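You operate a simulated robot arm through the tools that you are given. There is no shell and no other tool.

You run a simulated robot arm. Do the job below in one go: nothing can be reset, and whatever is moved stays where it is left.

TASK
Set the controls near the rear part of the bagging bench. At the end: the lock rocker is set to free; the clip dial is turned to blue; the tipping tray is set to tipped; the tally knob is turned to zero; whatever was shut is shut again. Leave all else as you found it, and nothing knocked over. The tipping tray goes to its stop.
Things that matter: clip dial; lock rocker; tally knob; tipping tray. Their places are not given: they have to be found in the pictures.

Only the result counts: the job must be done as asked and must still hold three seconds after the hand-in. Knocking over, shifting, dropping, spilling or breaking anything else fails it.

THE ROBOT
A 7-joint arm with a two-finger parallel gripper, fixed in place. Base frame: the origin is at the foot of the arm, x ahead of it, y to its left, z up; the work surface is at about z = 0. Units: m, degrees, N and s.
With the tool pointing down near the work surface it reaches from about 0.24 to 0.62 m from the base axis. Its first joint turns from -66.0 to 66.0 degrees. Payload 2.6 kg.
The tool frame sits at the grasp point between the pads (the TCP): z along the fingers, y along the line on which they close. The tips reach 0.03 m beyond it. The gripper opens to 0.094 m. The fingers are 0.028 m wide and 0.01 m thick; the gripper's body (0.05 by 0.096 m) begins 0.055 m behind the TCP.
Orientation is that of the tool frame in the base frame, as a unit quaternion [w, x, y, z]. With the fingers straight down and closing along the base's y, the tool's x points along the base's -x, its y along +y and its z along -z.

THE INTERFACE
- The arm moves only by the tool play_rows. Its arguments are lists of equal length, an entry for each row: "angular": the turn, a rotation vector about the tool's x, y, z in degrees, a list of three; "xyz": the shift along the tool's x, y, z in m, a list of three; "fingers": the gripper command, from -1 (fully open) to 1 (shut), values between in proportion. In form: {"angular": [[ax, ay, az], ...], "xyz": [[dx, dy, dz], ...], "fingers": [fingers, ...]}. A call has 1 to 20 rows; each row is the pose to reach, as a shift and turn from the pose commanded when the call began, along the tool's axes at that moment. Each row takes 0.2 s and may step no farther than 0.05 m and 8.6 degrees from the row before; otherwise, or with a gripper value out of range, the whole call is refused. Where a pose cannot be reached the arm comes as near as it can. A force on the tool above 40 N (or 10 N above the force at the start of the call, whichever is more), or a blocked arm, ends the call early, and 0.2 s more pass. The fingers move at their own pace (about 0.072 m/s each) and stop on an object; they squeeze with about 38 N. The grip force told is the motor's: it shows also when the fingers shut on nothing. Time passes only in rows, and 0.2 s behind the last, so rows that repeat a pose let the fingers close. The reply holds the time, the measured pose of the TCP, the force on the tool along the base axes, the opening and the grip force, in the units named above and with some noise, with the torque about the TCP (base axes, N m) and any sound that the robot's microphone picked up.
- Cameras (640 x 400 px; columns grow to the right, rows downward): "scene" is fixed at [0.0412, 0.4306, 0.5867]; the picture's right is [-0.72, -0.69, 0.00], its down [-0.34, 0.36, -0.87] and it looks along [0.60, -0.63, -0.49] (base axes); focal length 292 px, centre (320, 200). "wrist" rides on the gripper at [0.076, 0.014, -0.102] in the tool frame; the picture's right is [-0.18, 0.98, 0.00], its down [-0.75, -0.14, -0.64] and it looks along [-0.63, -0.12, 0.77] (tool axes); focal length 243 px, centre (320, 200).
- capture(camera): a new picture of that camera. No time passes.
- pixel_to_xyz(camera, pixels): for up to 12 pixels [column, row] of the newest picture of that camera ("zoom" is the newest enlarged one), the place [x, y, z] in the base frame of the surface seen there, good to about 0.003 m, but the place of the scene camera against the robot may be out by one fixed shift of up to 0.018 m in any direction. No time passes.
- inspect(camera, box): a new picture of the part [left, top, right, bottom] of that camera's present view, enlarged. No time passes.
- job_done(): hands the job in; it is judged then, once.

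Open the gripper and draw the arm clear of the work before you hand the job in, unless the task says otherwise.

The tools are called as name(argument=value, ...) on one line, values as JSON. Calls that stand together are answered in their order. play_rows: Moves the arm, as the interface text tells. Its arguments: {"type":"object","properties":{"angular":{"type":"array","items":{"type":"array","items":{"type":"number"}}},"xyz":{"type":"array","items":{"type":"array","items":{"type":"number"}}},"fingers":{"type":"array","items":{"type":"number"}}},"required":["angular","xyz","fingers"]} The other tools are called the same way: capture (camera) takes a picture; pixel_to_xyz (camera, pixels) gives the place of the surface under pixels of a picture; inspect (camera, box) takes an enlarged picture of a part of a camera's view; job_done () hands the job in.

At the start:

```text
time_s: 0.0
position: [0.3349, 0.1354, 0.3797]
orientation: [0.0, 0.0, 1.0, 0.0]
contact_force: [1.3, 0.2, -0.8]
torque: [-0.03, 0.03, 0.01]
opening: 0.094
finger_force: 0.0
```

scene: 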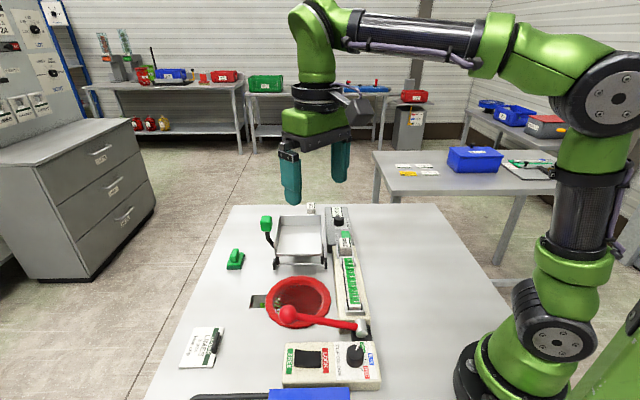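
wrist: 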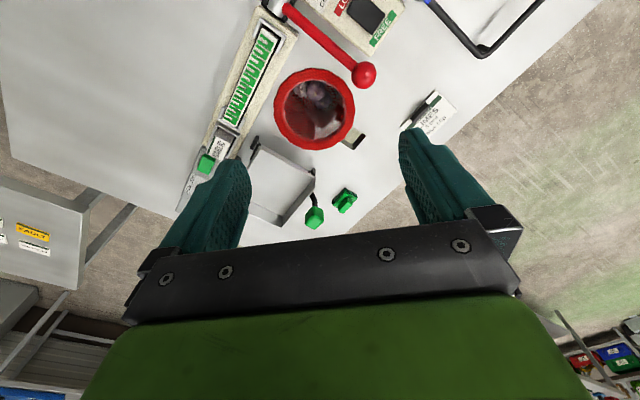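

I see the bench with a tray (~300,240), a red bowl/hopper (~300,300), a rocker and dial panel (~330,365) and a green slider strip (~350,280). I'll look at enlarged parts of the scene first.

inspect(camera="scene", box=[220, 190, 400, 302])

inspect(camera="scene", box=[240, 290, 416, 400])

inspect(camera="wrist", box=[170, 0, 490, 200])

```text
3.56 times, centred on (310, 246) of scene
```

zoom: 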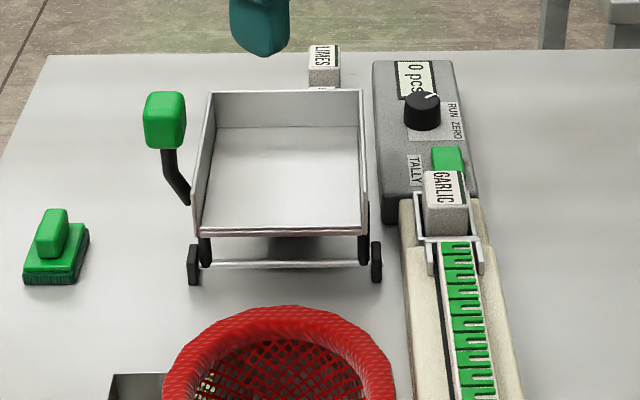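

```text
3.64 times, centred on (328, 345) of scene
```

zoom: 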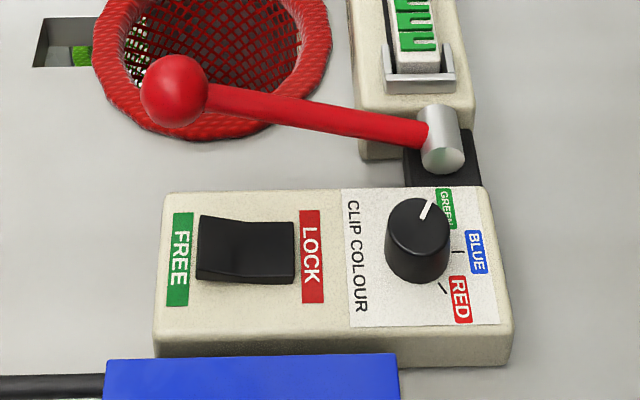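

```text
2.00 times, centred on (330, 100) of wrist
```

zoom: 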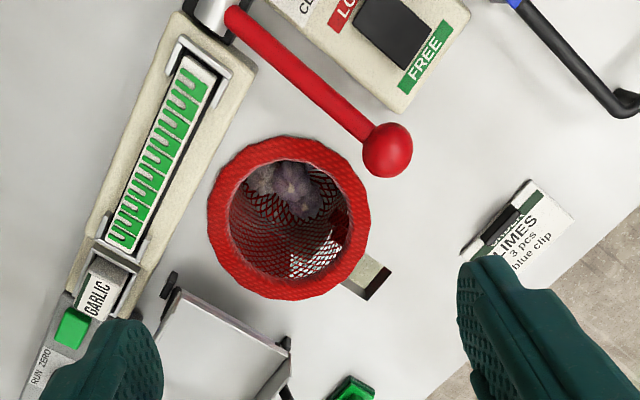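

The scene shows the clip dial, rocker and tally knob; I'll zoom tighter on the tally knob, tray and the small green item to read states.

inspect(camera="scene", box=[310, 195, 374, 235])

inspect(camera="scene", box=[220, 205, 340, 280])

inspect(camera="scene", box=[170, 310, 314, 400])

pixel_to_xyz(camera="scene", pixels=[[320, 360], [300, 357], [356, 350], [337, 215], [266, 222], [287, 313], [360, 326], [240, 380], [400, 300], [236, 262], [278, 265], [325, 265]])

```text
10.00 times, centred on (342, 215) of scene
```

zoom: 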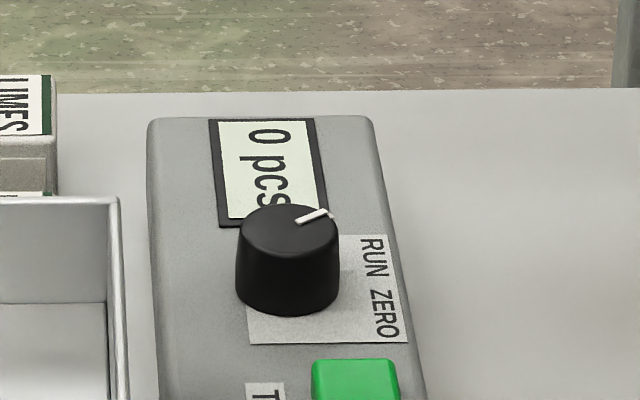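

```text
5.33 times, centred on (280, 242) of scene
```

zoom: 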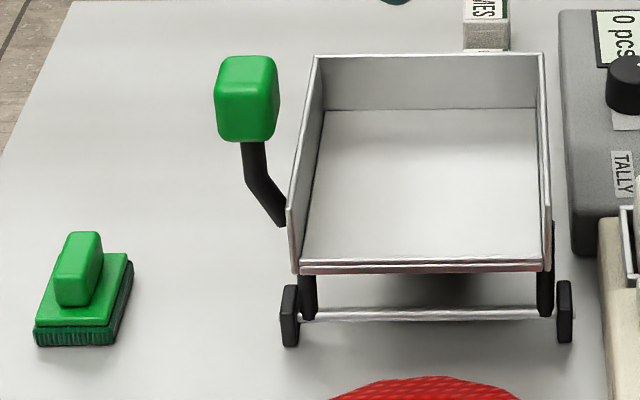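

```text
4.44 times, centred on (242, 355) of scene
```

zoom: 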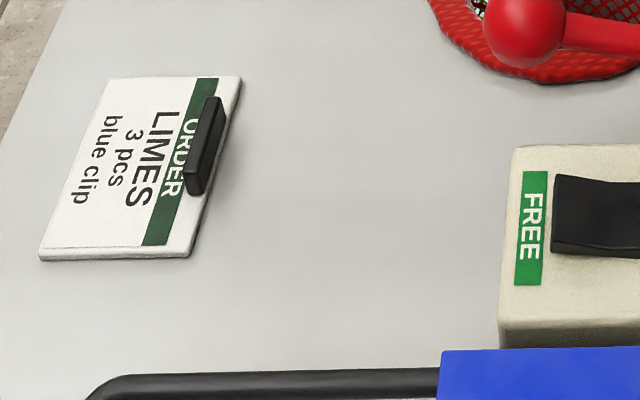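

```text
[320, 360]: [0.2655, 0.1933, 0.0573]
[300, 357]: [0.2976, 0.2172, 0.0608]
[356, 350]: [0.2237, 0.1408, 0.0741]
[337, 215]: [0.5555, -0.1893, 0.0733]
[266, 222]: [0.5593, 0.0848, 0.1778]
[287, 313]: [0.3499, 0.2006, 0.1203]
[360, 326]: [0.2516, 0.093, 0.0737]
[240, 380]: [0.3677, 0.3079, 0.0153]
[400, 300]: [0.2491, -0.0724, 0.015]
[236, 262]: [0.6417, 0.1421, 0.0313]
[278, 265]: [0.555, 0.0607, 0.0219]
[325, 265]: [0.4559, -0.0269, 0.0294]
```

The tally pointer is at upper right of the knob (RUN side), the dial at GREEN and the rocker label reads FREE (left) / LOCK (right). I'll now get wrist-camera positions (no fixed shift) and inspect the details of the rocker, the slot and the blue item.

pixel_to_xyz(camera="wrist", pixels=[[363, 72], [275, 10], [385, 40], [350, 15], [205, 163], [313, 220], [345, 200], [290, 180], [430, 115], [400, 80], [470, 40], [200, 60]])

inspect(camera="scene", box=[284, 340, 348, 380])

inspect(camera="scene", box=[240, 270, 340, 333])

inspect(camera="scene", box=[325, 200, 381, 235])

inspect(camera="scene", box=[320, 240, 400, 350])

```text
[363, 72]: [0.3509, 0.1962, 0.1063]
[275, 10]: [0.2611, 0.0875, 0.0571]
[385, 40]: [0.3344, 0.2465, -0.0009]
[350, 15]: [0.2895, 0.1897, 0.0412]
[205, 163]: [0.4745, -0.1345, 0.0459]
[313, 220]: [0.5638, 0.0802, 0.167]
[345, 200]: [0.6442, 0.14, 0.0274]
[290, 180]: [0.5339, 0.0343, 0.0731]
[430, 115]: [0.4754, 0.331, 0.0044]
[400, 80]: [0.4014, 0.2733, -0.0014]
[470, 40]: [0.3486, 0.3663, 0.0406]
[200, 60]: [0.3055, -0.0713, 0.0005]
```

```text
10.00 times, centred on (316, 360) of scene
```

zoom: 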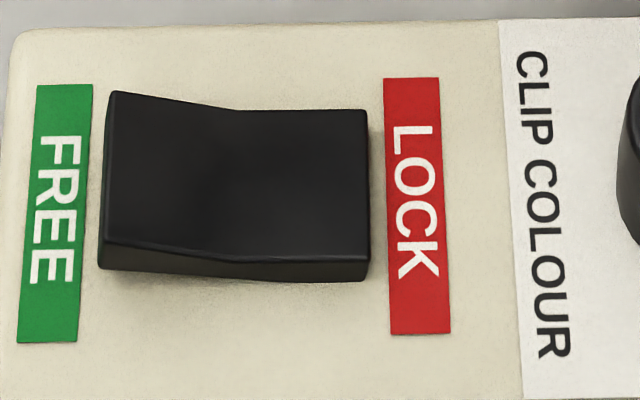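

```text
6.35 times, centred on (290, 302) of scene
```

zoom: 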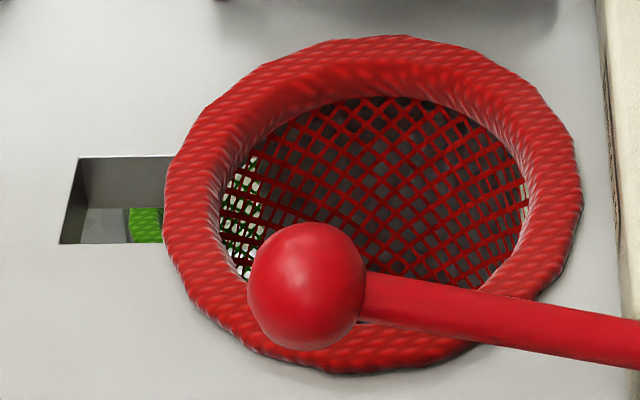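

```text
11.43 times, centred on (353, 218) of scene
```

zoom: 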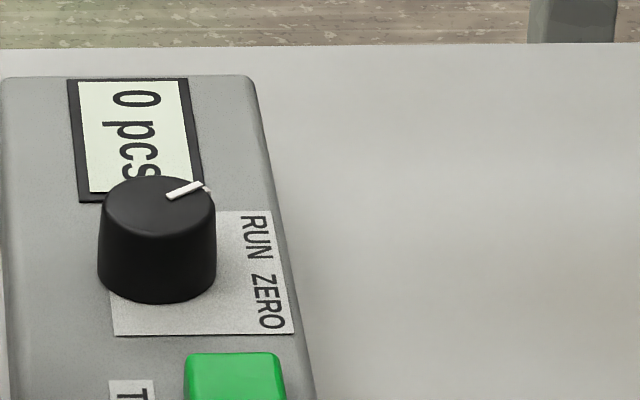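

```text
3.64 times, centred on (360, 295) of scene
```

zoom: 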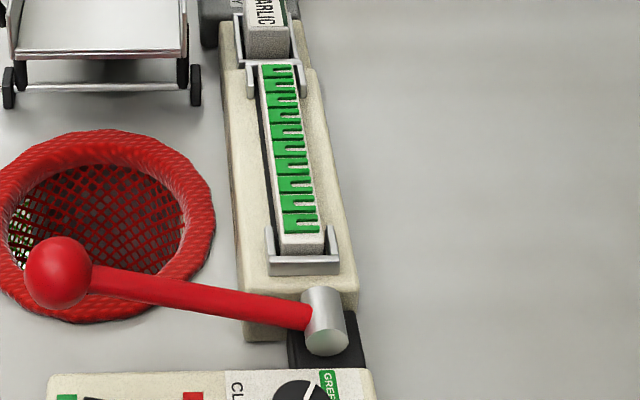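

Comparing the cameras, the scene view reads about (-0.002, +0.003, +0.013) off. The rocker's FREE end (left) is raised, so it is at LOCK. I'll turn the wrist by +90° about vertical, high up, to look at the rocker/dial panel and the blue item near the bench edge.

play_rows(angular=[[0, 0, -8], [0, 0, -16], [0, 0, -24], [0, 0, -32], [0, 0, -40], [0, 0, -48], [0, 0, -56], [0, 0, -64], [0, 0, -72], [0, 0, -80], [0, 0, -88], [0, 0, -90]], xyz=[[0.004, 0.0, 0], [0.008, 0.0, 0], [0.012, 0, 0], [0.016, 0, 0], [0.02, 0, 0], [0.024, 0, 0], [0.028, 0, 0], [0.032, 0, 0], [0.035, 0, 0], [0.035, 0, 0], [0.035, 0, 0], [0.035, 0, 0]], fingers=[-1, -1, -1, -1, -1, -1, -1, -1, -1, -1, -1, -1])

capture(camera="wrist")

capture(camera="scene")

```text
time_s: 2.6
position: [0.2983, 0.1339, 0.3797]
orientation: [-0.001, 0.708, -0.706, 0.0]
contact_force: [0.2, -0.4, -0.1]
torque: [-0.01, 0.0, 0.0]
opening: 0.0938
finger_force: 0.0
```

```text
taken
```

wrist: 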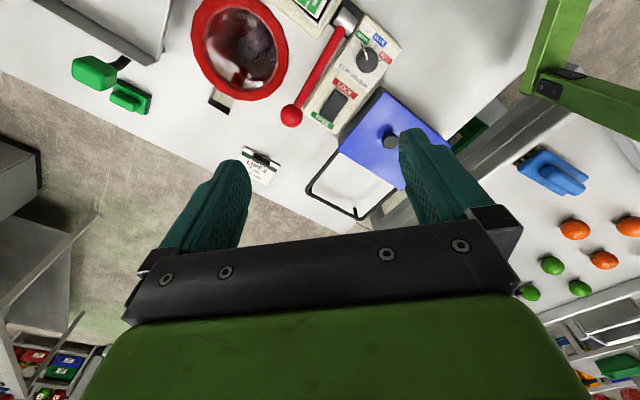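

```text
taken
```

scene: 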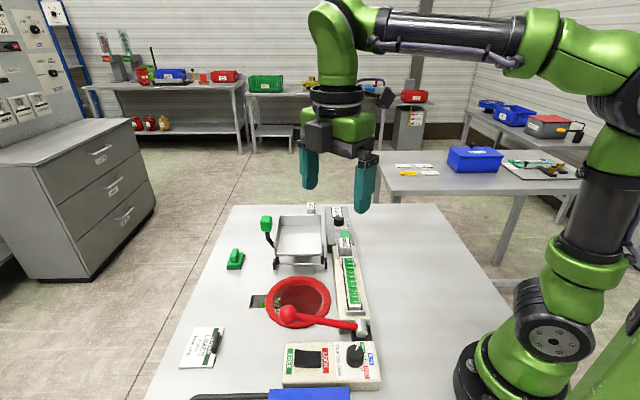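

The wrist view now shows the panel at (350,80) and a blue plate with a black knob at (390,140) over a white tray. I'll zoom in on both.

inspect(camera="wrist", box=[270, 0, 430, 110])

inspect(camera="wrist", box=[290, 80, 480, 230])

pixel_to_xyz(camera="wrist", pixels=[[368, 58], [337, 100], [330, 110], [345, 88], [291, 116], [390, 140], [350, 185], [330, 50], [345, 20], [95, 70], [128, 95], [380, 100]])

```text
3.64 times, centred on (350, 55) of wrist
```

zoom: 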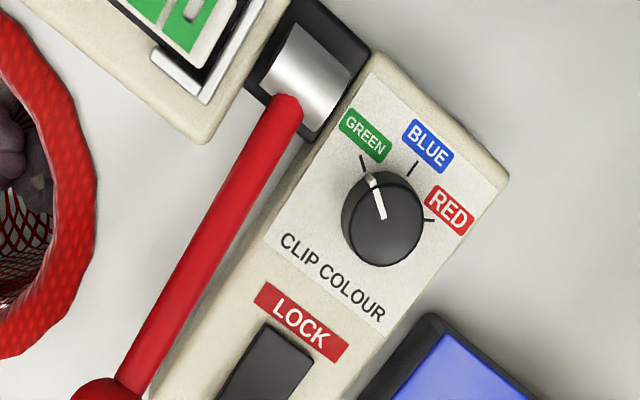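

```text
2.67 times, centred on (385, 155) of wrist
```

zoom: 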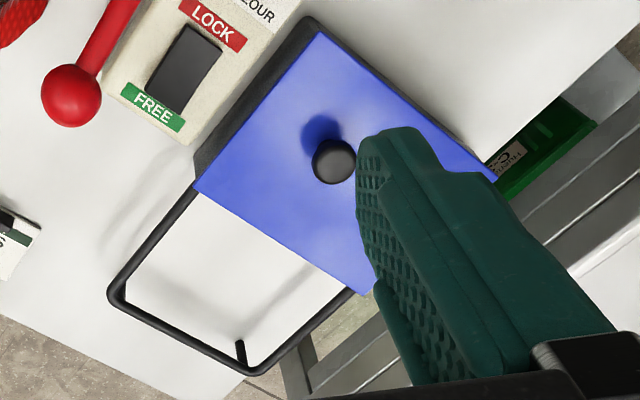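

```text
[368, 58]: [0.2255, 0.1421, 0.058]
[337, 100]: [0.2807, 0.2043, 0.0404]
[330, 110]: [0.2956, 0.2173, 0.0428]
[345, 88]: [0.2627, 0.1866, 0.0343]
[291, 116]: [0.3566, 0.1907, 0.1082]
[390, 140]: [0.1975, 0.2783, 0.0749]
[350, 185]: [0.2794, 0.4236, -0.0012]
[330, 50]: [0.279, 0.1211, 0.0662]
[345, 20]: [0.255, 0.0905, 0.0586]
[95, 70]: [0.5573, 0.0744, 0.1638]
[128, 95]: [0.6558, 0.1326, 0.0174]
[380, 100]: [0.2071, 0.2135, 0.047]
```

The blue lid is a shut sliding cover over a separate box, not needed for the four named controls, so I'll leave it alone. Next I'll hover over the panel between dial (0.226,0.142) and rocker (~0.284,0.205), turned so the fingers close along the panel's long axis, for a close-up.

play_rows(angular=[[0, 0, 8], [0, 0, 16], [0, 0, 24], [0, 0, 32], [0, 0, 40], [0, 0, 48], [0, 0, 56], [0, 0, 64], [0, 0, 72], [0, 0, 80], [0, 0, 88], [0, 0, 96], [0, 0, 104], [0, 0, 112], [0, 0, 120], [0, 0, 128], [0, 0, 133], [0, 0, 133]], xyz=[[-0.002, 0.003, 0.0], [-0.004, 0.006, 0.0], [-0.006, 0.009, 0.01], [-0.008, 0.012, 0.02], [-0.01, 0.015, 0.03], [-0.012, 0.018, 0.04], [-0.014, 0.021, 0.05], [-0.016, 0.024, 0.06], [-0.018, 0.027, 0.07], [-0.02, 0.03, 0.08], [-0.022, 0.033, 0.09], [-0.024, 0.036, 0.1], [-0.026, 0.039, 0.11], [-0.028, 0.042, 0.12], [-0.03, 0.045, 0.13], [-0.031, 0.048, 0.14], [-0.031, 0.048, 0.14], [-0.031, 0.048, 0.14]], fingers=[-1, -1, -1, -1, -1, -1, -1, -1, -1, -1, -1, -1, -1, -1, -1, -1, -1, -1])

capture(camera="wrist")

capture(camera="scene")

```text
time_s: 6.4
position: [0.25, 0.1659, 0.24]
orientation: [0.0, 0.367, 0.93, 0.001]
contact_force: [0.8, -0.4, -0.1]
torque: [0.02, 0.01, 0.0]
opening: 0.094
finger_force: 0.0
```

```text
taken
```

wrist: 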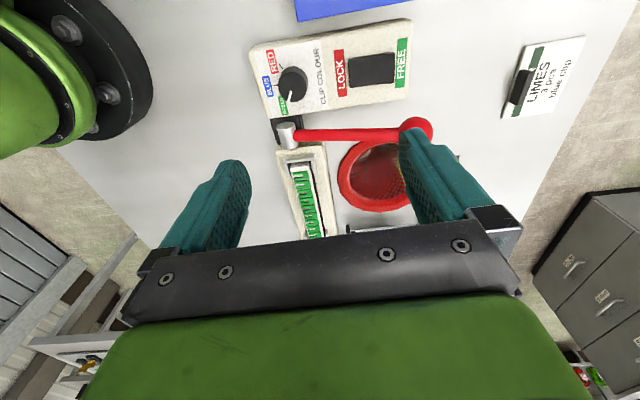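

```text
taken
```

scene: 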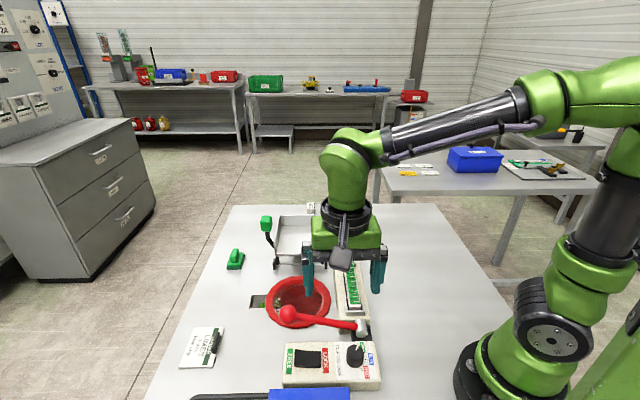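

The panel is at (330,75) in the wrist view. I'll zoom in and measure the dial, marks and rocker.

inspect(camera="wrist", box=[240, 20, 420, 132])

```text
3.56 times, centred on (330, 76) of wrist
```

zoom: 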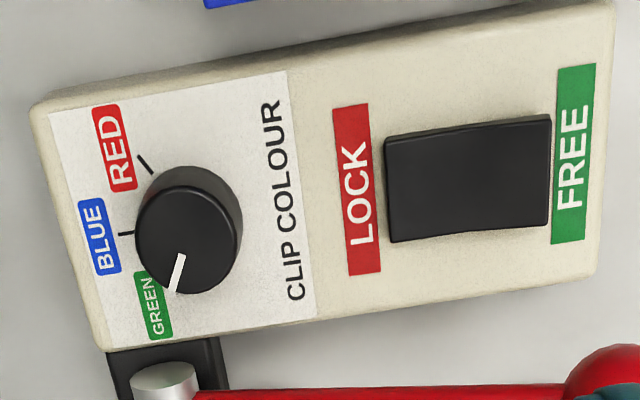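

Zoom shows dial top centre ~(187,238), blue mark (126,233), red mark (146,163), rocker FREE end ~(540,175). Measuring these points.

pixel_to_xyz(camera="zoom", pixels=[[187, 238], [126, 233], [146, 163], [173, 288], [181, 256], [210, 175], [235, 240], [540, 175], [465, 180], [395, 190], [575, 150], [330, 240]])

inspect(camera="wrist", box=[260, 50, 332, 120])

```text
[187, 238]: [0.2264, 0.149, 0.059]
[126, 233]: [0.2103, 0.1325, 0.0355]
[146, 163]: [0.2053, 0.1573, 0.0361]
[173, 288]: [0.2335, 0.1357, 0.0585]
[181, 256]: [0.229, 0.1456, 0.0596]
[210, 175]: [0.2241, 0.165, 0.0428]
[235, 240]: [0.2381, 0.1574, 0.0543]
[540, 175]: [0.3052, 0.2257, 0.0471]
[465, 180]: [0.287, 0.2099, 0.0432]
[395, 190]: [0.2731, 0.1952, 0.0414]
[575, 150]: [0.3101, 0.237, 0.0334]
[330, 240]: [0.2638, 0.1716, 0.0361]
```

```text
5.71 times, centred on (296, 85) of wrist
```

zoom: 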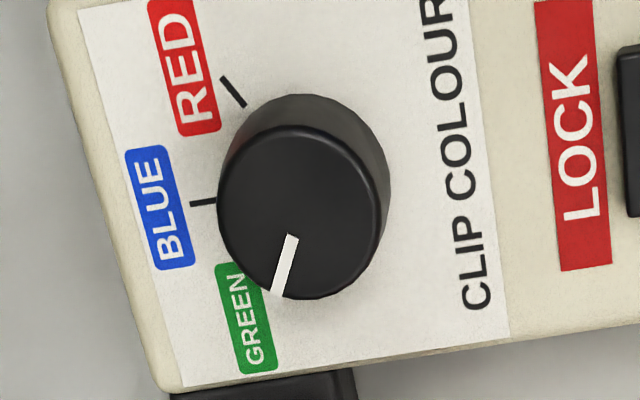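

The pointer now aims at GREEN (~294° about vertical), blue tick ~226°, red ~158°. First the rocker: I'll close the fingers and hover above the FREE end (~0.300,0.222), stopping at TCP z=0.10 (tips at 0.07).

play_rows(angular=[[0, 0, 0], [0, 0, 0], [0, 0, 0], [0, 0, 0], [0, 0, 0], [0, 0, 0], [0, 0, 0], [0, 0, 0], [0, 0, 0], [0, 0, 0]], xyz=[[0.001, 0.025, 0], [0.0019, 0.05, 0], [0.0019, 0.0753, 0], [0.0019, 0.0753, 0.03], [0.0019, 0.0753, 0.06], [0.0019, 0.0753, 0.09], [0.0019, 0.0753, 0.115], [0.0019, 0.0753, 0.13], [0.0019, 0.0753, 0.14], [0.0019, 0.0753, 0.14]], fingers=[1, 1, 1, 1, 1, 1, 1, 1, 1, 1])

capture(camera="wrist")

inspect(camera="scene", box=[260, 290, 400, 390])

```text
time_s: 8.6
position: [0.3026, 0.2226, 0.1]
orientation: [0.0, 0.366, 0.93, 0.0]
contact_force: [0.1, 0.5, 0.4]
torque: [0.0, 0.0, 0.0]
opening: 0.0
finger_force: 32.7
```

```text
taken
```

wrist: 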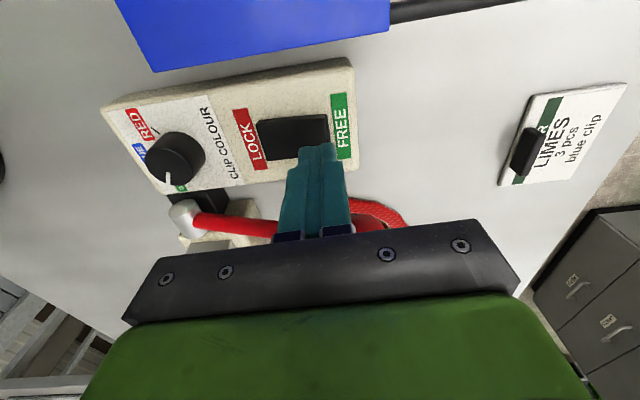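

```text
4.00 times, centred on (330, 340) of scene
```

zoom: 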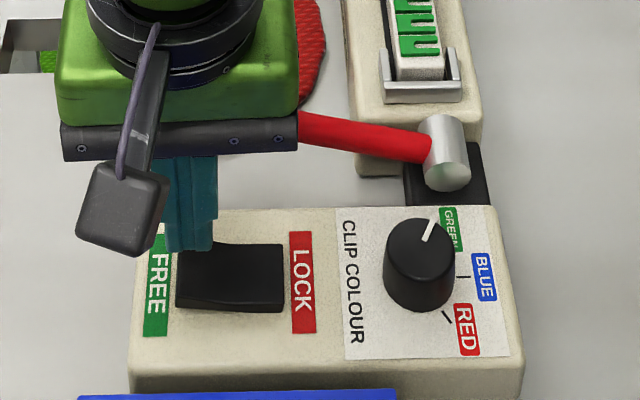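

Closed fingertips hover over the FREE end (wrist ~(318,148)). Now I press straight down gradually to TCP z≈0.069 (tips ≈0.039).

play_rows(angular=[[0, 0, 0], [0, 0, 0], [0, 0, 0], [0, 0, 0], [0, 0, 0], [0, 0, 0], [0, 0, 0]], xyz=[[0, -0.001, 0.01], [0, -0.002, 0.018], [0, -0.002, 0.022], [0, -0.002, 0.025], [0, -0.002, 0.028], [0, -0.002, 0.031], [0, -0.002, 0.031]], fingers=[1, 1, 1, 1, 1, 1, 1])

inspect(camera="scene", box=[260, 320, 372, 390])

inspect(camera="wrist", box=[200, 60, 440, 210])

```text
time_s: 9.8
position: [0.2998, 0.2214, 0.0756]
orientation: [-0.001, 0.368, 0.93, 0.001]
contact_force: [-3.0, -2.4, 7.3]
torque: [-0.06, 0.22, 0.01]
opening: 0.0
finger_force: 32.7
stopped in row 5: the force on the tool passed its limit at 49 N (the readings are from after the stop); the commanded pose is now the measured one
```

```text
5.71 times, centred on (316, 355) of scene
```

zoom: 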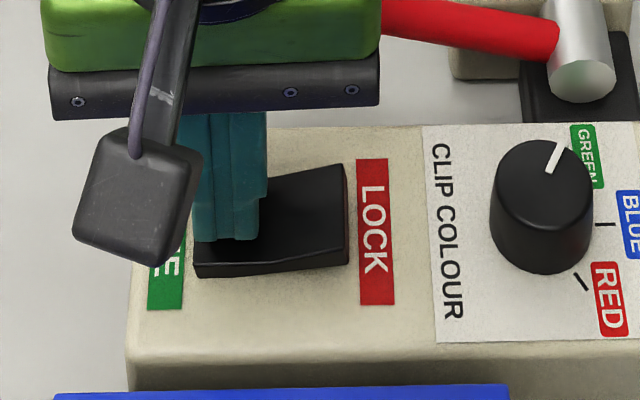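

```text
2.67 times, centred on (320, 135) of wrist
```

zoom: 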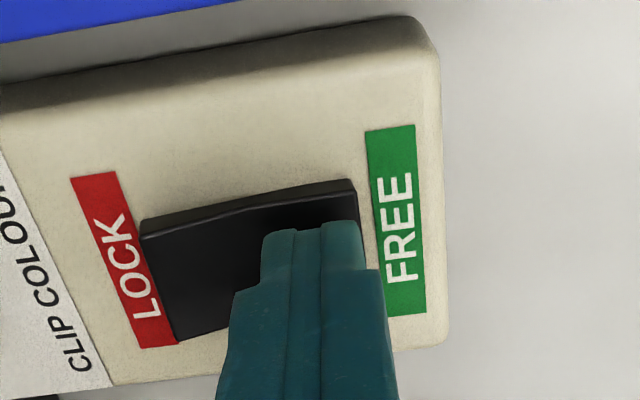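

The LOCK end is now raised, so the rocker has flipped toward FREE. I'll lift straight up and check that it stays.

play_rows(angular=[[0, 0, 0], [0, 0, 0], [0, 0, 0], [0, 0, 0], [0, 0, 0]], xyz=[[0, 0, -0.01], [0, 0, -0.03], [0, 0, -0.06], [0, 0, -0.1], [0, 0, -0.1]], fingers=[1, 1, 1, 1, 1])

inspect(camera="scene", box=[272, 330, 384, 400])

capture(camera="wrist")

```text
time_s: 11.0
position: [0.2977, 0.2222, 0.1772]
orientation: [0.001, 0.368, 0.93, 0.001]
contact_force: [-0.5, 0.5, 0.7]
torque: [0.04, 0.04, 0.01]
opening: 0.0
finger_force: 32.7
```

```text
5.71 times, centred on (328, 365) of scene
```

zoom: 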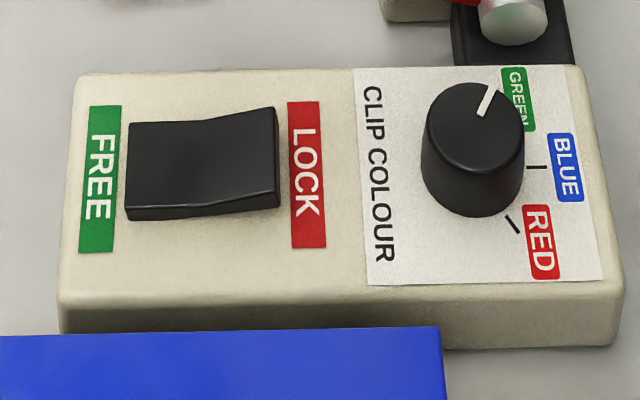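

```text
taken
```

wrist: 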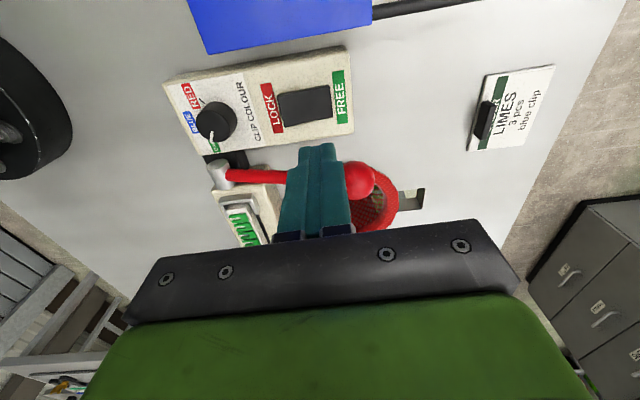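

The rocker now stays with the LOCK end raised – set to FREE. Next the dial; I refine its centre by sampling points around its top in the scene zoom and wrist views.

inspect(camera="wrist", box=[170, 80, 266, 140])

```text
6.67 times, centred on (218, 110) of wrist
```

zoom: 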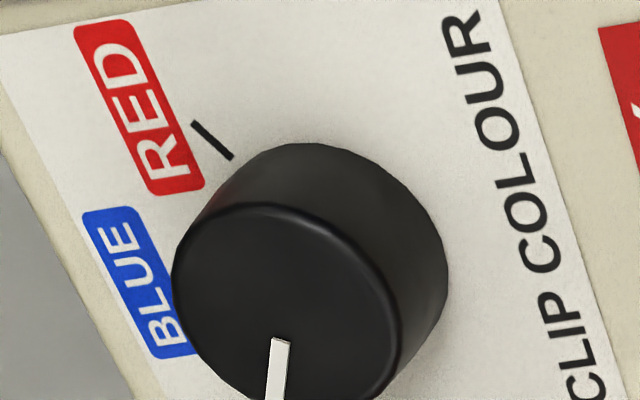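

I'll move over the dial at the same height with the gripper opened to ~0.065 m, then measure again from there.

play_rows(angular=[[0, 0, 0], [0, 0, 0], [0, 0, 0], [0, 0, 0], [0, 0, 0]], xyz=[[0.0005, -0.03, 0], [0.001, -0.06, 0], [0.001, -0.09, 0], [0.001, -0.1045, 0], [0.001, -0.1045, 0]], fingers=[-0.38, -0.38, -0.38, -0.38, -0.38])

inspect(camera="wrist", box=[260, 60, 388, 140])

```text
time_s: 12.2
position: [0.2265, 0.1475, 0.1728]
orientation: [0.0, 0.368, 0.93, 0.0]
contact_force: [0.2, -0.4, 0.3]
torque: [0.0, 0.0, 0.03]
opening: 0.0649
finger_force: 0.1
```

```text
5.00 times, centred on (324, 100) of wrist
```

zoom: 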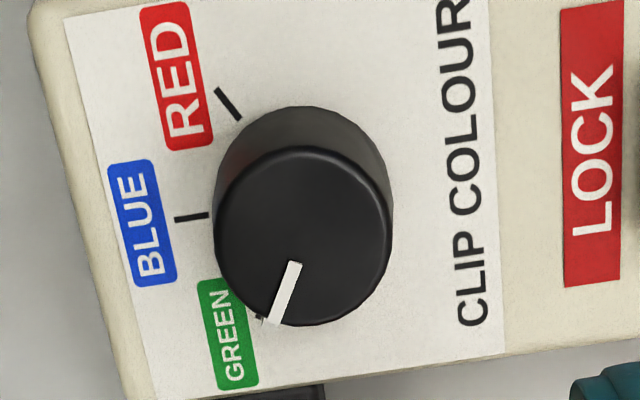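

Now all three ticks are visible: green (262,318), blue (192,217), red (228,104); top centre ~(302,237). Measuring these.

pixel_to_xyz(camera="zoom", pixels=[[302, 237], [240, 237], [364, 237], [302, 180], [302, 290], [192, 216], [228, 104], [260, 319], [272, 318], [295, 268], [450, 205], [300, 115]])

```text
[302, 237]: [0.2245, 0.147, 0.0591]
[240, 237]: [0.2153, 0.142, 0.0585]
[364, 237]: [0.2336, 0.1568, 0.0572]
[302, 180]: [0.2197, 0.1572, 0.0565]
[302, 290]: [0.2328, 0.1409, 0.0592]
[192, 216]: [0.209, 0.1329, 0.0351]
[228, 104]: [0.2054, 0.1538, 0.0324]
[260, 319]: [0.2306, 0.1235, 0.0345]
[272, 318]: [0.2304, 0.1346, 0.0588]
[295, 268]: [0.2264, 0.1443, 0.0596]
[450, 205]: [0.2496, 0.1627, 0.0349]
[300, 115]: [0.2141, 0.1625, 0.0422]
```

Dial centre ≈(0.2255,0.148), tick spacing ≈60°, and the pointer lies on the green tick. I'll descend to TCP z≈0.072 and close on the knob.

play_rows(angular=[[0, 0, 0], [0, 0, 0], [0, 0, 0], [0, 0, 0], [0, 0, 0], [0, 0, 0], [0, 0, 0], [0, 0, 0], [0, 0, 0]], xyz=[[0, 0, 0.03], [0, 0, 0.06], [0, 0, 0.08], [0, 0, 0.093], [0, 0, 0.102], [0, 0, 0.102], [0, 0, 0.102], [0, 0, 0.102], [0, 0, 0.102]], fingers=[-0.38, -0.38, -0.38, -0.38, -0.38, 1, 1, 1, 1])

inspect(camera="scene", box=[292, 310, 404, 380])

inspect(camera="wrist", box=[240, 100, 400, 200])

```text
time_s: 14.2
position: [0.2285, 0.1463, 0.0718]
orientation: [0.0, 0.368, 0.93, 0.001]
contact_force: [2.9, 1.5, -8.8]
torque: [0.02, -0.11, 0.0]
opening: 0.0327
finger_force: 45.1
```

```text
5.71 times, centred on (348, 345) of scene
```

zoom: 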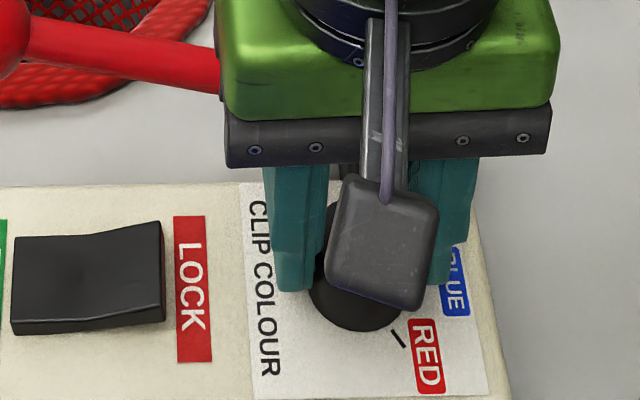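

```text
4.00 times, centred on (320, 150) of wrist
```

zoom: 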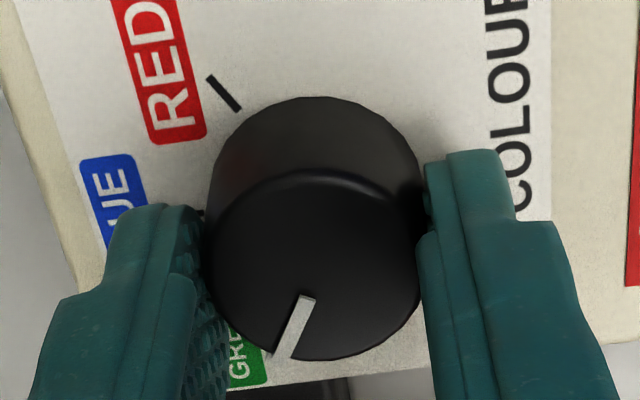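

The knob is gripped (opening 0.0327), but in the picture it sits ~4 mm off the TCP toward tool +x. I'll open, shift 4 mm in tool +x and re-grip for a clean turn.

play_rows(angular=[[0, 0, 0], [0, 0, 0], [0, 0, 0], [0, 0, 0], [0, 0, 0], [0, 0, 0], [0, 0, 0], [0, 0, 0]], xyz=[[0, 0, 0], [0, 0, 0], [0.002, 0, 0], [0.004, 0, 0], [0.004, 0, 0], [0.004, 0, 0], [0.004, 0, 0], [0.004, 0, 0]], fingers=[-0.2, -0.2, -0.2, -0.2, -0.2, 1, 1, 1])

inspect(camera="wrist", box=[240, 100, 400, 200])

```text
time_s: 16.0
position: [0.2244, 0.1496, 0.0723]
orientation: [0.0, 0.369, 0.929, 0.001]
contact_force: [2.1, 2.4, -4.3]
torque: [0.0, -0.16, -0.01]
opening: 0.0325
finger_force: 45.1
```

```text
4.00 times, centred on (320, 150) of wrist
```

zoom: 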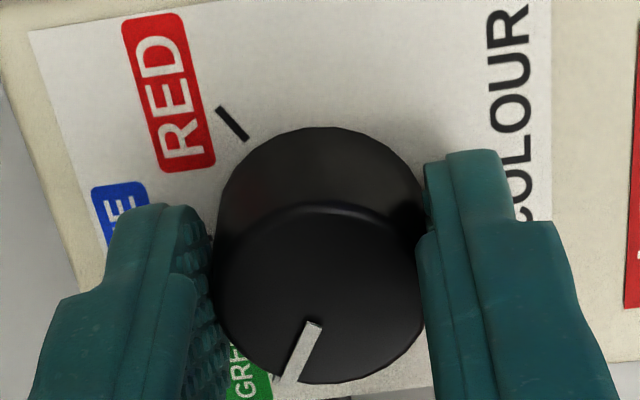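

Knob centre now lines up with the grip axis. I rotate 60° clockwise seen from above (tool +z) toward BLUE.

play_rows(angular=[[0, 0, 6], [0, 0, 12], [0, 0, 18], [0, 0, 24], [0, 0, 30], [0, 0, 36], [0, 0, 42], [0, 0, 48], [0, 0, 54], [0, 0, 60], [0, 0, 60]], xyz=[[0, 0, 0], [0, 0, 0], [0, 0, 0], [0, 0, 0], [0, 0, 0], [0, 0, 0], [0, 0, 0], [0, 0, 0], [0, 0, 0], [0, 0, 0], [0, 0, 0]], fingers=[1, 1, 1, 1, 1, 1, 1, 1, 1, 1, 1])

inspect(camera="wrist", box=[240, 100, 400, 200])

capture(camera="scene")

```text
time_s: 18.4
position: [0.2272, 0.1488, 0.0718]
orientation: [0.001, 0.785, 0.62, 0.003]
contact_force: [14.1, -7.4, 22.2]
torque: [0.52, -0.83, 0.01]
opening: 0.0324
finger_force: 44.8
```

```text
4.00 times, centred on (320, 150) of wrist
```

zoom: 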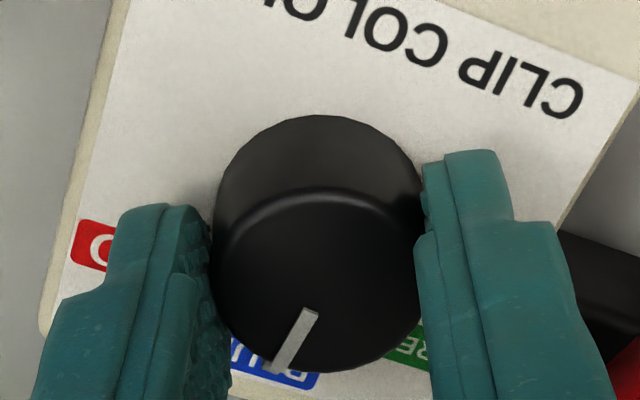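

```text
taken
```

scene: 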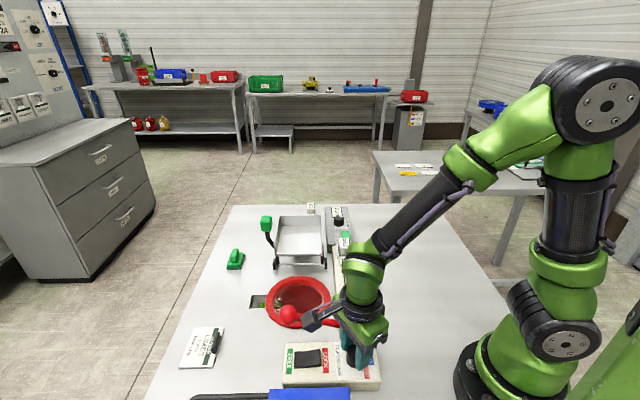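

The pointer now aims at the BLUE label. I'll open modestly (0.055) and lift straight up, then check the pointer.

play_rows(angular=[[0, 0, 0], [0, 0, 0], [0, 0, 0], [0, 0, 0], [0, 0, 0], [0, 0, 0], [0, 0, 0], [0, 0, 0]], xyz=[[0, 0, 0], [0, 0, 0], [0, 0, -0.01], [0, 0, -0.03], [0, 0, -0.06], [0, 0, -0.09], [0, 0, -0.11], [0, 0, -0.11]], fingers=[-0.17, -0.17, -0.17, -0.17, -0.17, -0.17, -0.17, -0.17])

inspect(camera="wrist", box=[250, 50, 410, 150])

inspect(camera="scene", box=[272, 330, 384, 400])

```text
time_s: 20.2
position: [0.2228, 0.1487, 0.1805]
orientation: [0.001, 0.784, 0.621, 0.001]
contact_force: [-0.5, 0.4, -0.4]
torque: [-0.02, 0.01, 0.01]
opening: 0.0551
finger_force: 0.1
```

```text
4.00 times, centred on (330, 100) of wrist
```

zoom: 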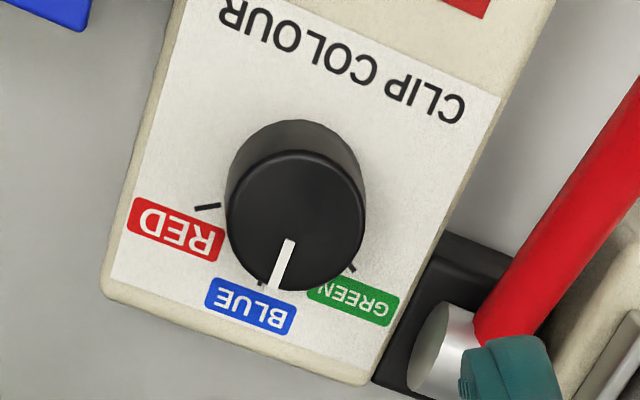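

```text
5.71 times, centred on (328, 365) of scene
```

zoom: 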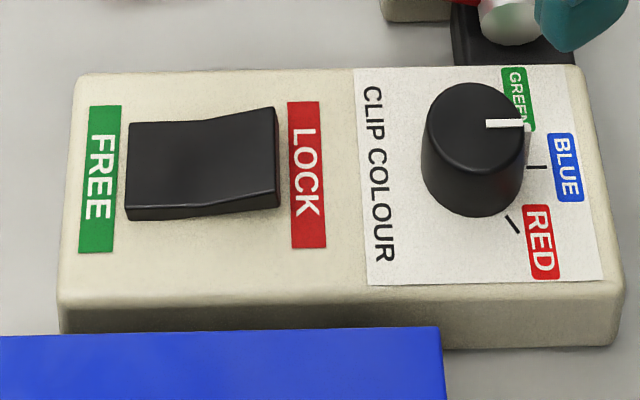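

The dial pointer sits on the BLUE tick and the rocker is unchanged. Next the tally knob: I'll rise to z≈0.30 and travel over to (0.55,-0.18) while turning the wrist so the fingers would close along the tally unit's length.

play_rows(angular=[[0, 0, -8], [0, 0, -16], [0, 0, -24], [0, 0, -31.7], [0, 0, -39.4], [0, 0, -47.1], [0, 0, -54.8], [0, 0, -62.5], [0, 0, -70.2], [0, 0, -77.9], [0, 0, -85.6], [0, 0, -93.3], [0, 0, -101], [0, 0, -108.7], [0, 0, -116.4], [0, 0, -124.1], [0, 0, -131.8], [0, 0, -139.4], [0, 0, -147], [0, 0, -147]], xyz=[[0, 0, -0.04], [0, 0, -0.08], [0, 0, -0.12], [-0.0153, 0.0246, -0.12], [-0.0307, 0.0492, -0.12], [-0.046, 0.0738, -0.12], [-0.0614, 0.0984, -0.12], [-0.0767, 0.123, -0.12], [-0.0921, 0.1476, -0.12], [-0.1074, 0.1723, -0.12], [-0.1228, 0.1969, -0.12], [-0.1381, 0.2215, -0.12], [-0.1535, 0.2461, -0.12], [-0.1688, 0.2707, -0.12], [-0.1842, 0.2953, -0.12], [-0.1995, 0.3199, -0.12], [-0.2149, 0.3445, -0.12], [-0.2302, 0.3691, -0.12], [-0.2456, 0.3938, -0.12], [-0.2456, 0.3938, -0.12]], fingers=[-0.17, -0.17, -0.17, -0.17, -0.17, -0.17, -0.17, -0.17, -0.17, -0.17, -0.17, -0.17, -0.17, -0.17, -0.17, -0.17, -0.17, -0.17, -0.17, -0.17])

capture(camera="wrist")

capture(camera="scene")

```text
time_s: 24.4
position: [0.5347, -0.146, 0.3013]
orientation: [0.004, -0.374, 0.928, -0.001]
contact_force: [-0.1, 0.9, 0.1]
torque: [-0.01, -0.04, -0.02]
opening: 0.0551
finger_force: 0.0
out of reach, approached as far as the arm can: row 19, 20
```

```text
taken
```

wrist: 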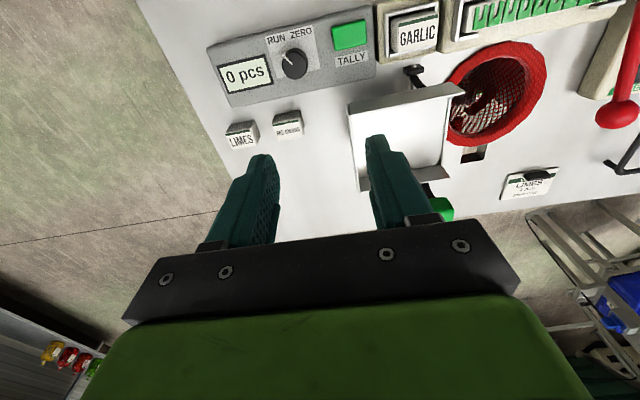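

```text
taken
```

scene: 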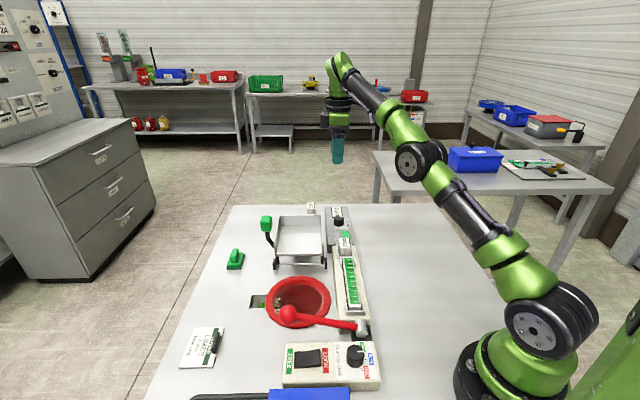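

The arm is near its reach limit at this height, but the tally unit is in view at (290,65). Zooming and measuring the knob.

inspect(camera="wrist", box=[200, 10, 400, 135])

inspect(camera="wrist", box=[250, 20, 346, 80])

```text
3.20 times, centred on (300, 72) of wrist
```

zoom: 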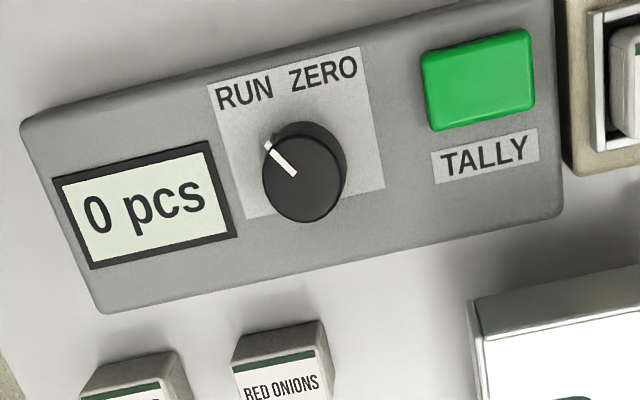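

```text
6.67 times, centred on (298, 50) of wrist
```

zoom: 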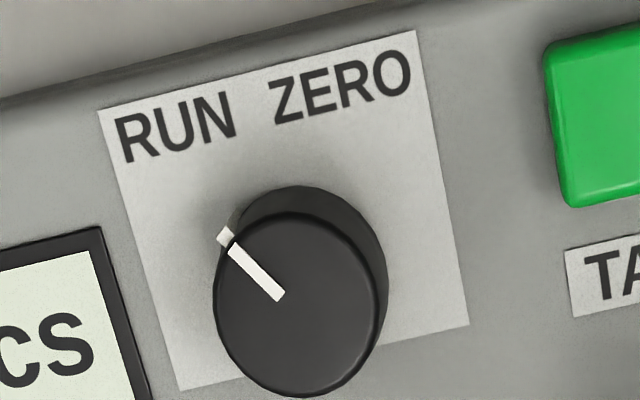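

Measuring knob top, pointer, and RUN/ZERO label centres in this zoom.

pixel_to_xyz(camera="zoom", pixels=[[300, 305], [250, 305], [350, 305], [300, 250], [300, 360], [175, 128], [345, 85], [226, 237], [278, 294], [468, 325], [97, 110], [415, 32]])

pixel_to_xyz(camera="wrist", pixels=[[348, 38], [245, 140], [287, 125], [350, 110], [415, 35], [375, 90], [290, 65], [440, 210], [412, 75], [450, 85], [330, 80], [240, 75]])

```text
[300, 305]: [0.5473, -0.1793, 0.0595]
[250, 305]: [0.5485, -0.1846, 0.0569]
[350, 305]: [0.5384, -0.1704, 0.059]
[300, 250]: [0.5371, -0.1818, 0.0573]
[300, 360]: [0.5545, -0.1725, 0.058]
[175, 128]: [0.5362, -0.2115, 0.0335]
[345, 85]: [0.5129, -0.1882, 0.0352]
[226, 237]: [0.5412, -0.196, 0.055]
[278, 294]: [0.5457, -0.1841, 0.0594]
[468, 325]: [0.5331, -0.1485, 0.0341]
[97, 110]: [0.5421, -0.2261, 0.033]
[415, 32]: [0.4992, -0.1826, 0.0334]
```

```text
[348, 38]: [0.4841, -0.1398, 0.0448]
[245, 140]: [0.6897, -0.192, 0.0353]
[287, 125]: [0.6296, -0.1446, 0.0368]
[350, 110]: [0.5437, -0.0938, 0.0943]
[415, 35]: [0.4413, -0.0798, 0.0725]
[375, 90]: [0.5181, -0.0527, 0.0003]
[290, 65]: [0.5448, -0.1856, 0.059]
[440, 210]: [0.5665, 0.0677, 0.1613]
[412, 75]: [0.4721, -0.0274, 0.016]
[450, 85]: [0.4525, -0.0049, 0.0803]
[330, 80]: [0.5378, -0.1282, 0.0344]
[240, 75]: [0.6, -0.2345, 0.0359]
```

Knob centre ≈(0.545,-0.178,0.058), pointer at RUN (~255°), ZERO at ~198°, i.e. ~57-60° clockwise. As the last command was beyond reach, I first just lower 0.10 m to see where the commanded pose really is.

play_rows(angular=[[0, 0, 0], [0, 0, 0], [0, 0, 0], [0, 0, 0], [0, 0, 0]], xyz=[[0, 0, 0.03], [0, 0, 0.06], [0, 0, 0.09], [0, 0, 0.1], [0, 0, 0.1]], fingers=[-0.17, -0.17, -0.17, -0.17, -0.17])

capture(camera="wrist")

```text
time_s: 25.6
position: [0.5356, -0.1468, 0.2021]
orientation: [0.001, -0.373, 0.928, 0.001]
contact_force: [0.4, -0.8, -0.3]
torque: [0.01, -0.01, 0.0]
opening: 0.0551
finger_force: 0.1
```

```text
taken
```

wrist: 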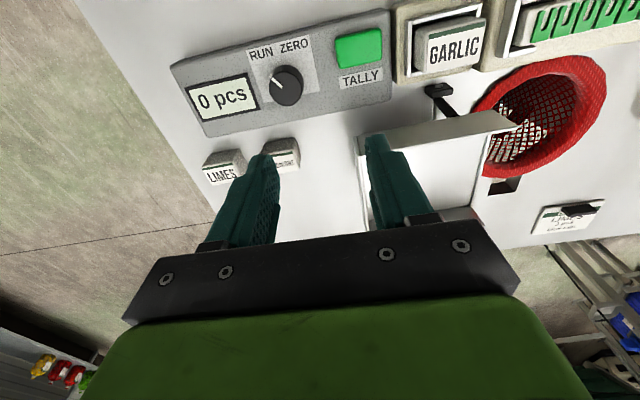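

The commanded pose equals the measured one. I move to right above the knob (0.545,-0.178) at z≈0.15 and re-check alignment.

play_rows(angular=[[0, 0, 0], [0, 0, 0], [0, 0, 0], [0, 0, 0]], xyz=[[0.005, -0.01, 0.01], [0.01, -0.02, 0.025], [0.0145, -0.0289, 0.05], [0.0145, -0.0289, 0.05]], fingers=[-0.17, -0.17, -0.17, -0.17])

inspect(camera="wrist", box=[240, 70, 400, 170])

```text
time_s: 26.6
position: [0.5442, -0.1774, 0.1513]
orientation: [0.001, -0.372, 0.928, 0.0]
contact_force: [0.4, -0.2, 1.0]
torque: [0.0, -0.02, 0.01]
opening: 0.055
finger_force: 0.0
```

```text
4.00 times, centred on (320, 120) of wrist
```

zoom: 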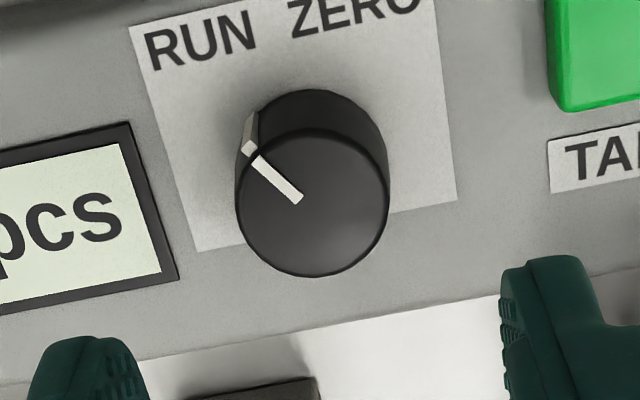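

The knob top centre is at wrist px (318,121) vs expected (320,120) for the TCP axis, so only a 1.5 mm correction. I descend to TCP z≈0.072 and grip.

play_rows(angular=[[0, 0, 0], [0, 0, 0], [0, 0, 0], [0, 0, 0], [0, 0, 0], [0, 0, 0], [0, 0, 0], [0, 0, 0]], xyz=[[0, -0.0015, 0.025], [0, -0.0015, 0.05], [0, -0.0015, 0.068], [0, -0.0015, 0.079], [0, -0.0015, 0.079], [0, -0.0015, 0.079], [0, -0.0015, 0.079], [0, -0.0015, 0.079]], fingers=[-0.17, -0.17, -0.17, -0.17, -0.17, 1, 1, 1])

inspect(camera="wrist", box=[240, 100, 400, 200])

inspect(camera="scene", box=[280, 160, 408, 240])

```text
time_s: 28.4
position: [0.546, -0.179, 0.0736]
orientation: [0.002, -0.373, 0.928, -0.002]
contact_force: [19.5, -11.6, -8.7]
torque: [-0.18, -0.58, -0.02]
opening: 0.0324
finger_force: 44.9
```

```text
4.00 times, centred on (320, 150) of wrist
```

zoom: 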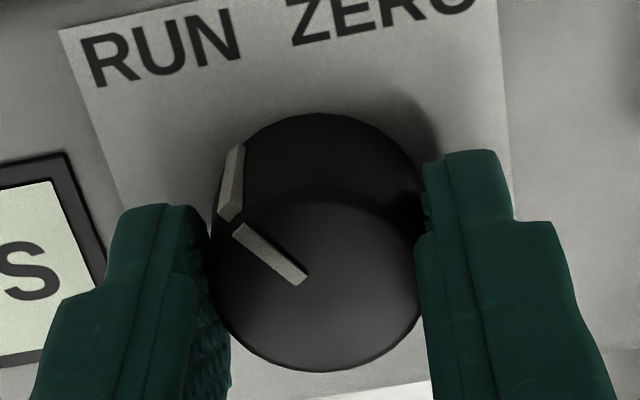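

```text
5.00 times, centred on (344, 200) of scene
```

zoom: 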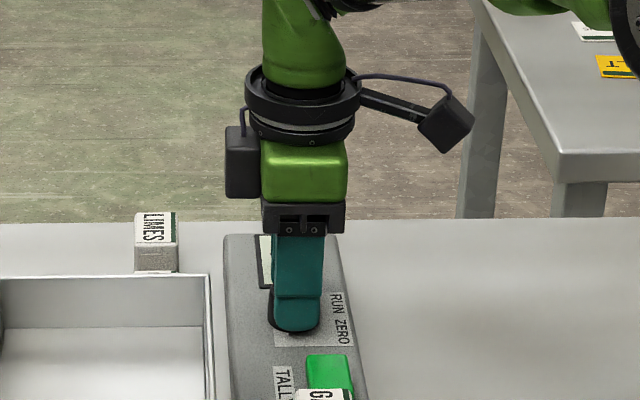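

Grip is made (0.0324) with a ~22 N side force along tool -y; I shift 1.5 mm that way to relax it before turning.

play_rows(angular=[[0, 0, 0], [0, 0, 0]], xyz=[[0, -0.0015, 0], [0, -0.0015, 0]], fingers=[1, 1])

```text
time_s: 29.0
position: [0.5451, -0.1785, 0.0727]
orientation: [0.001, -0.373, 0.928, 0.001]
contact_force: [5.3, -7.6, -4.5]
torque: [0.19, -0.61, 0.01]
opening: 0.0323
finger_force: 45.0
```

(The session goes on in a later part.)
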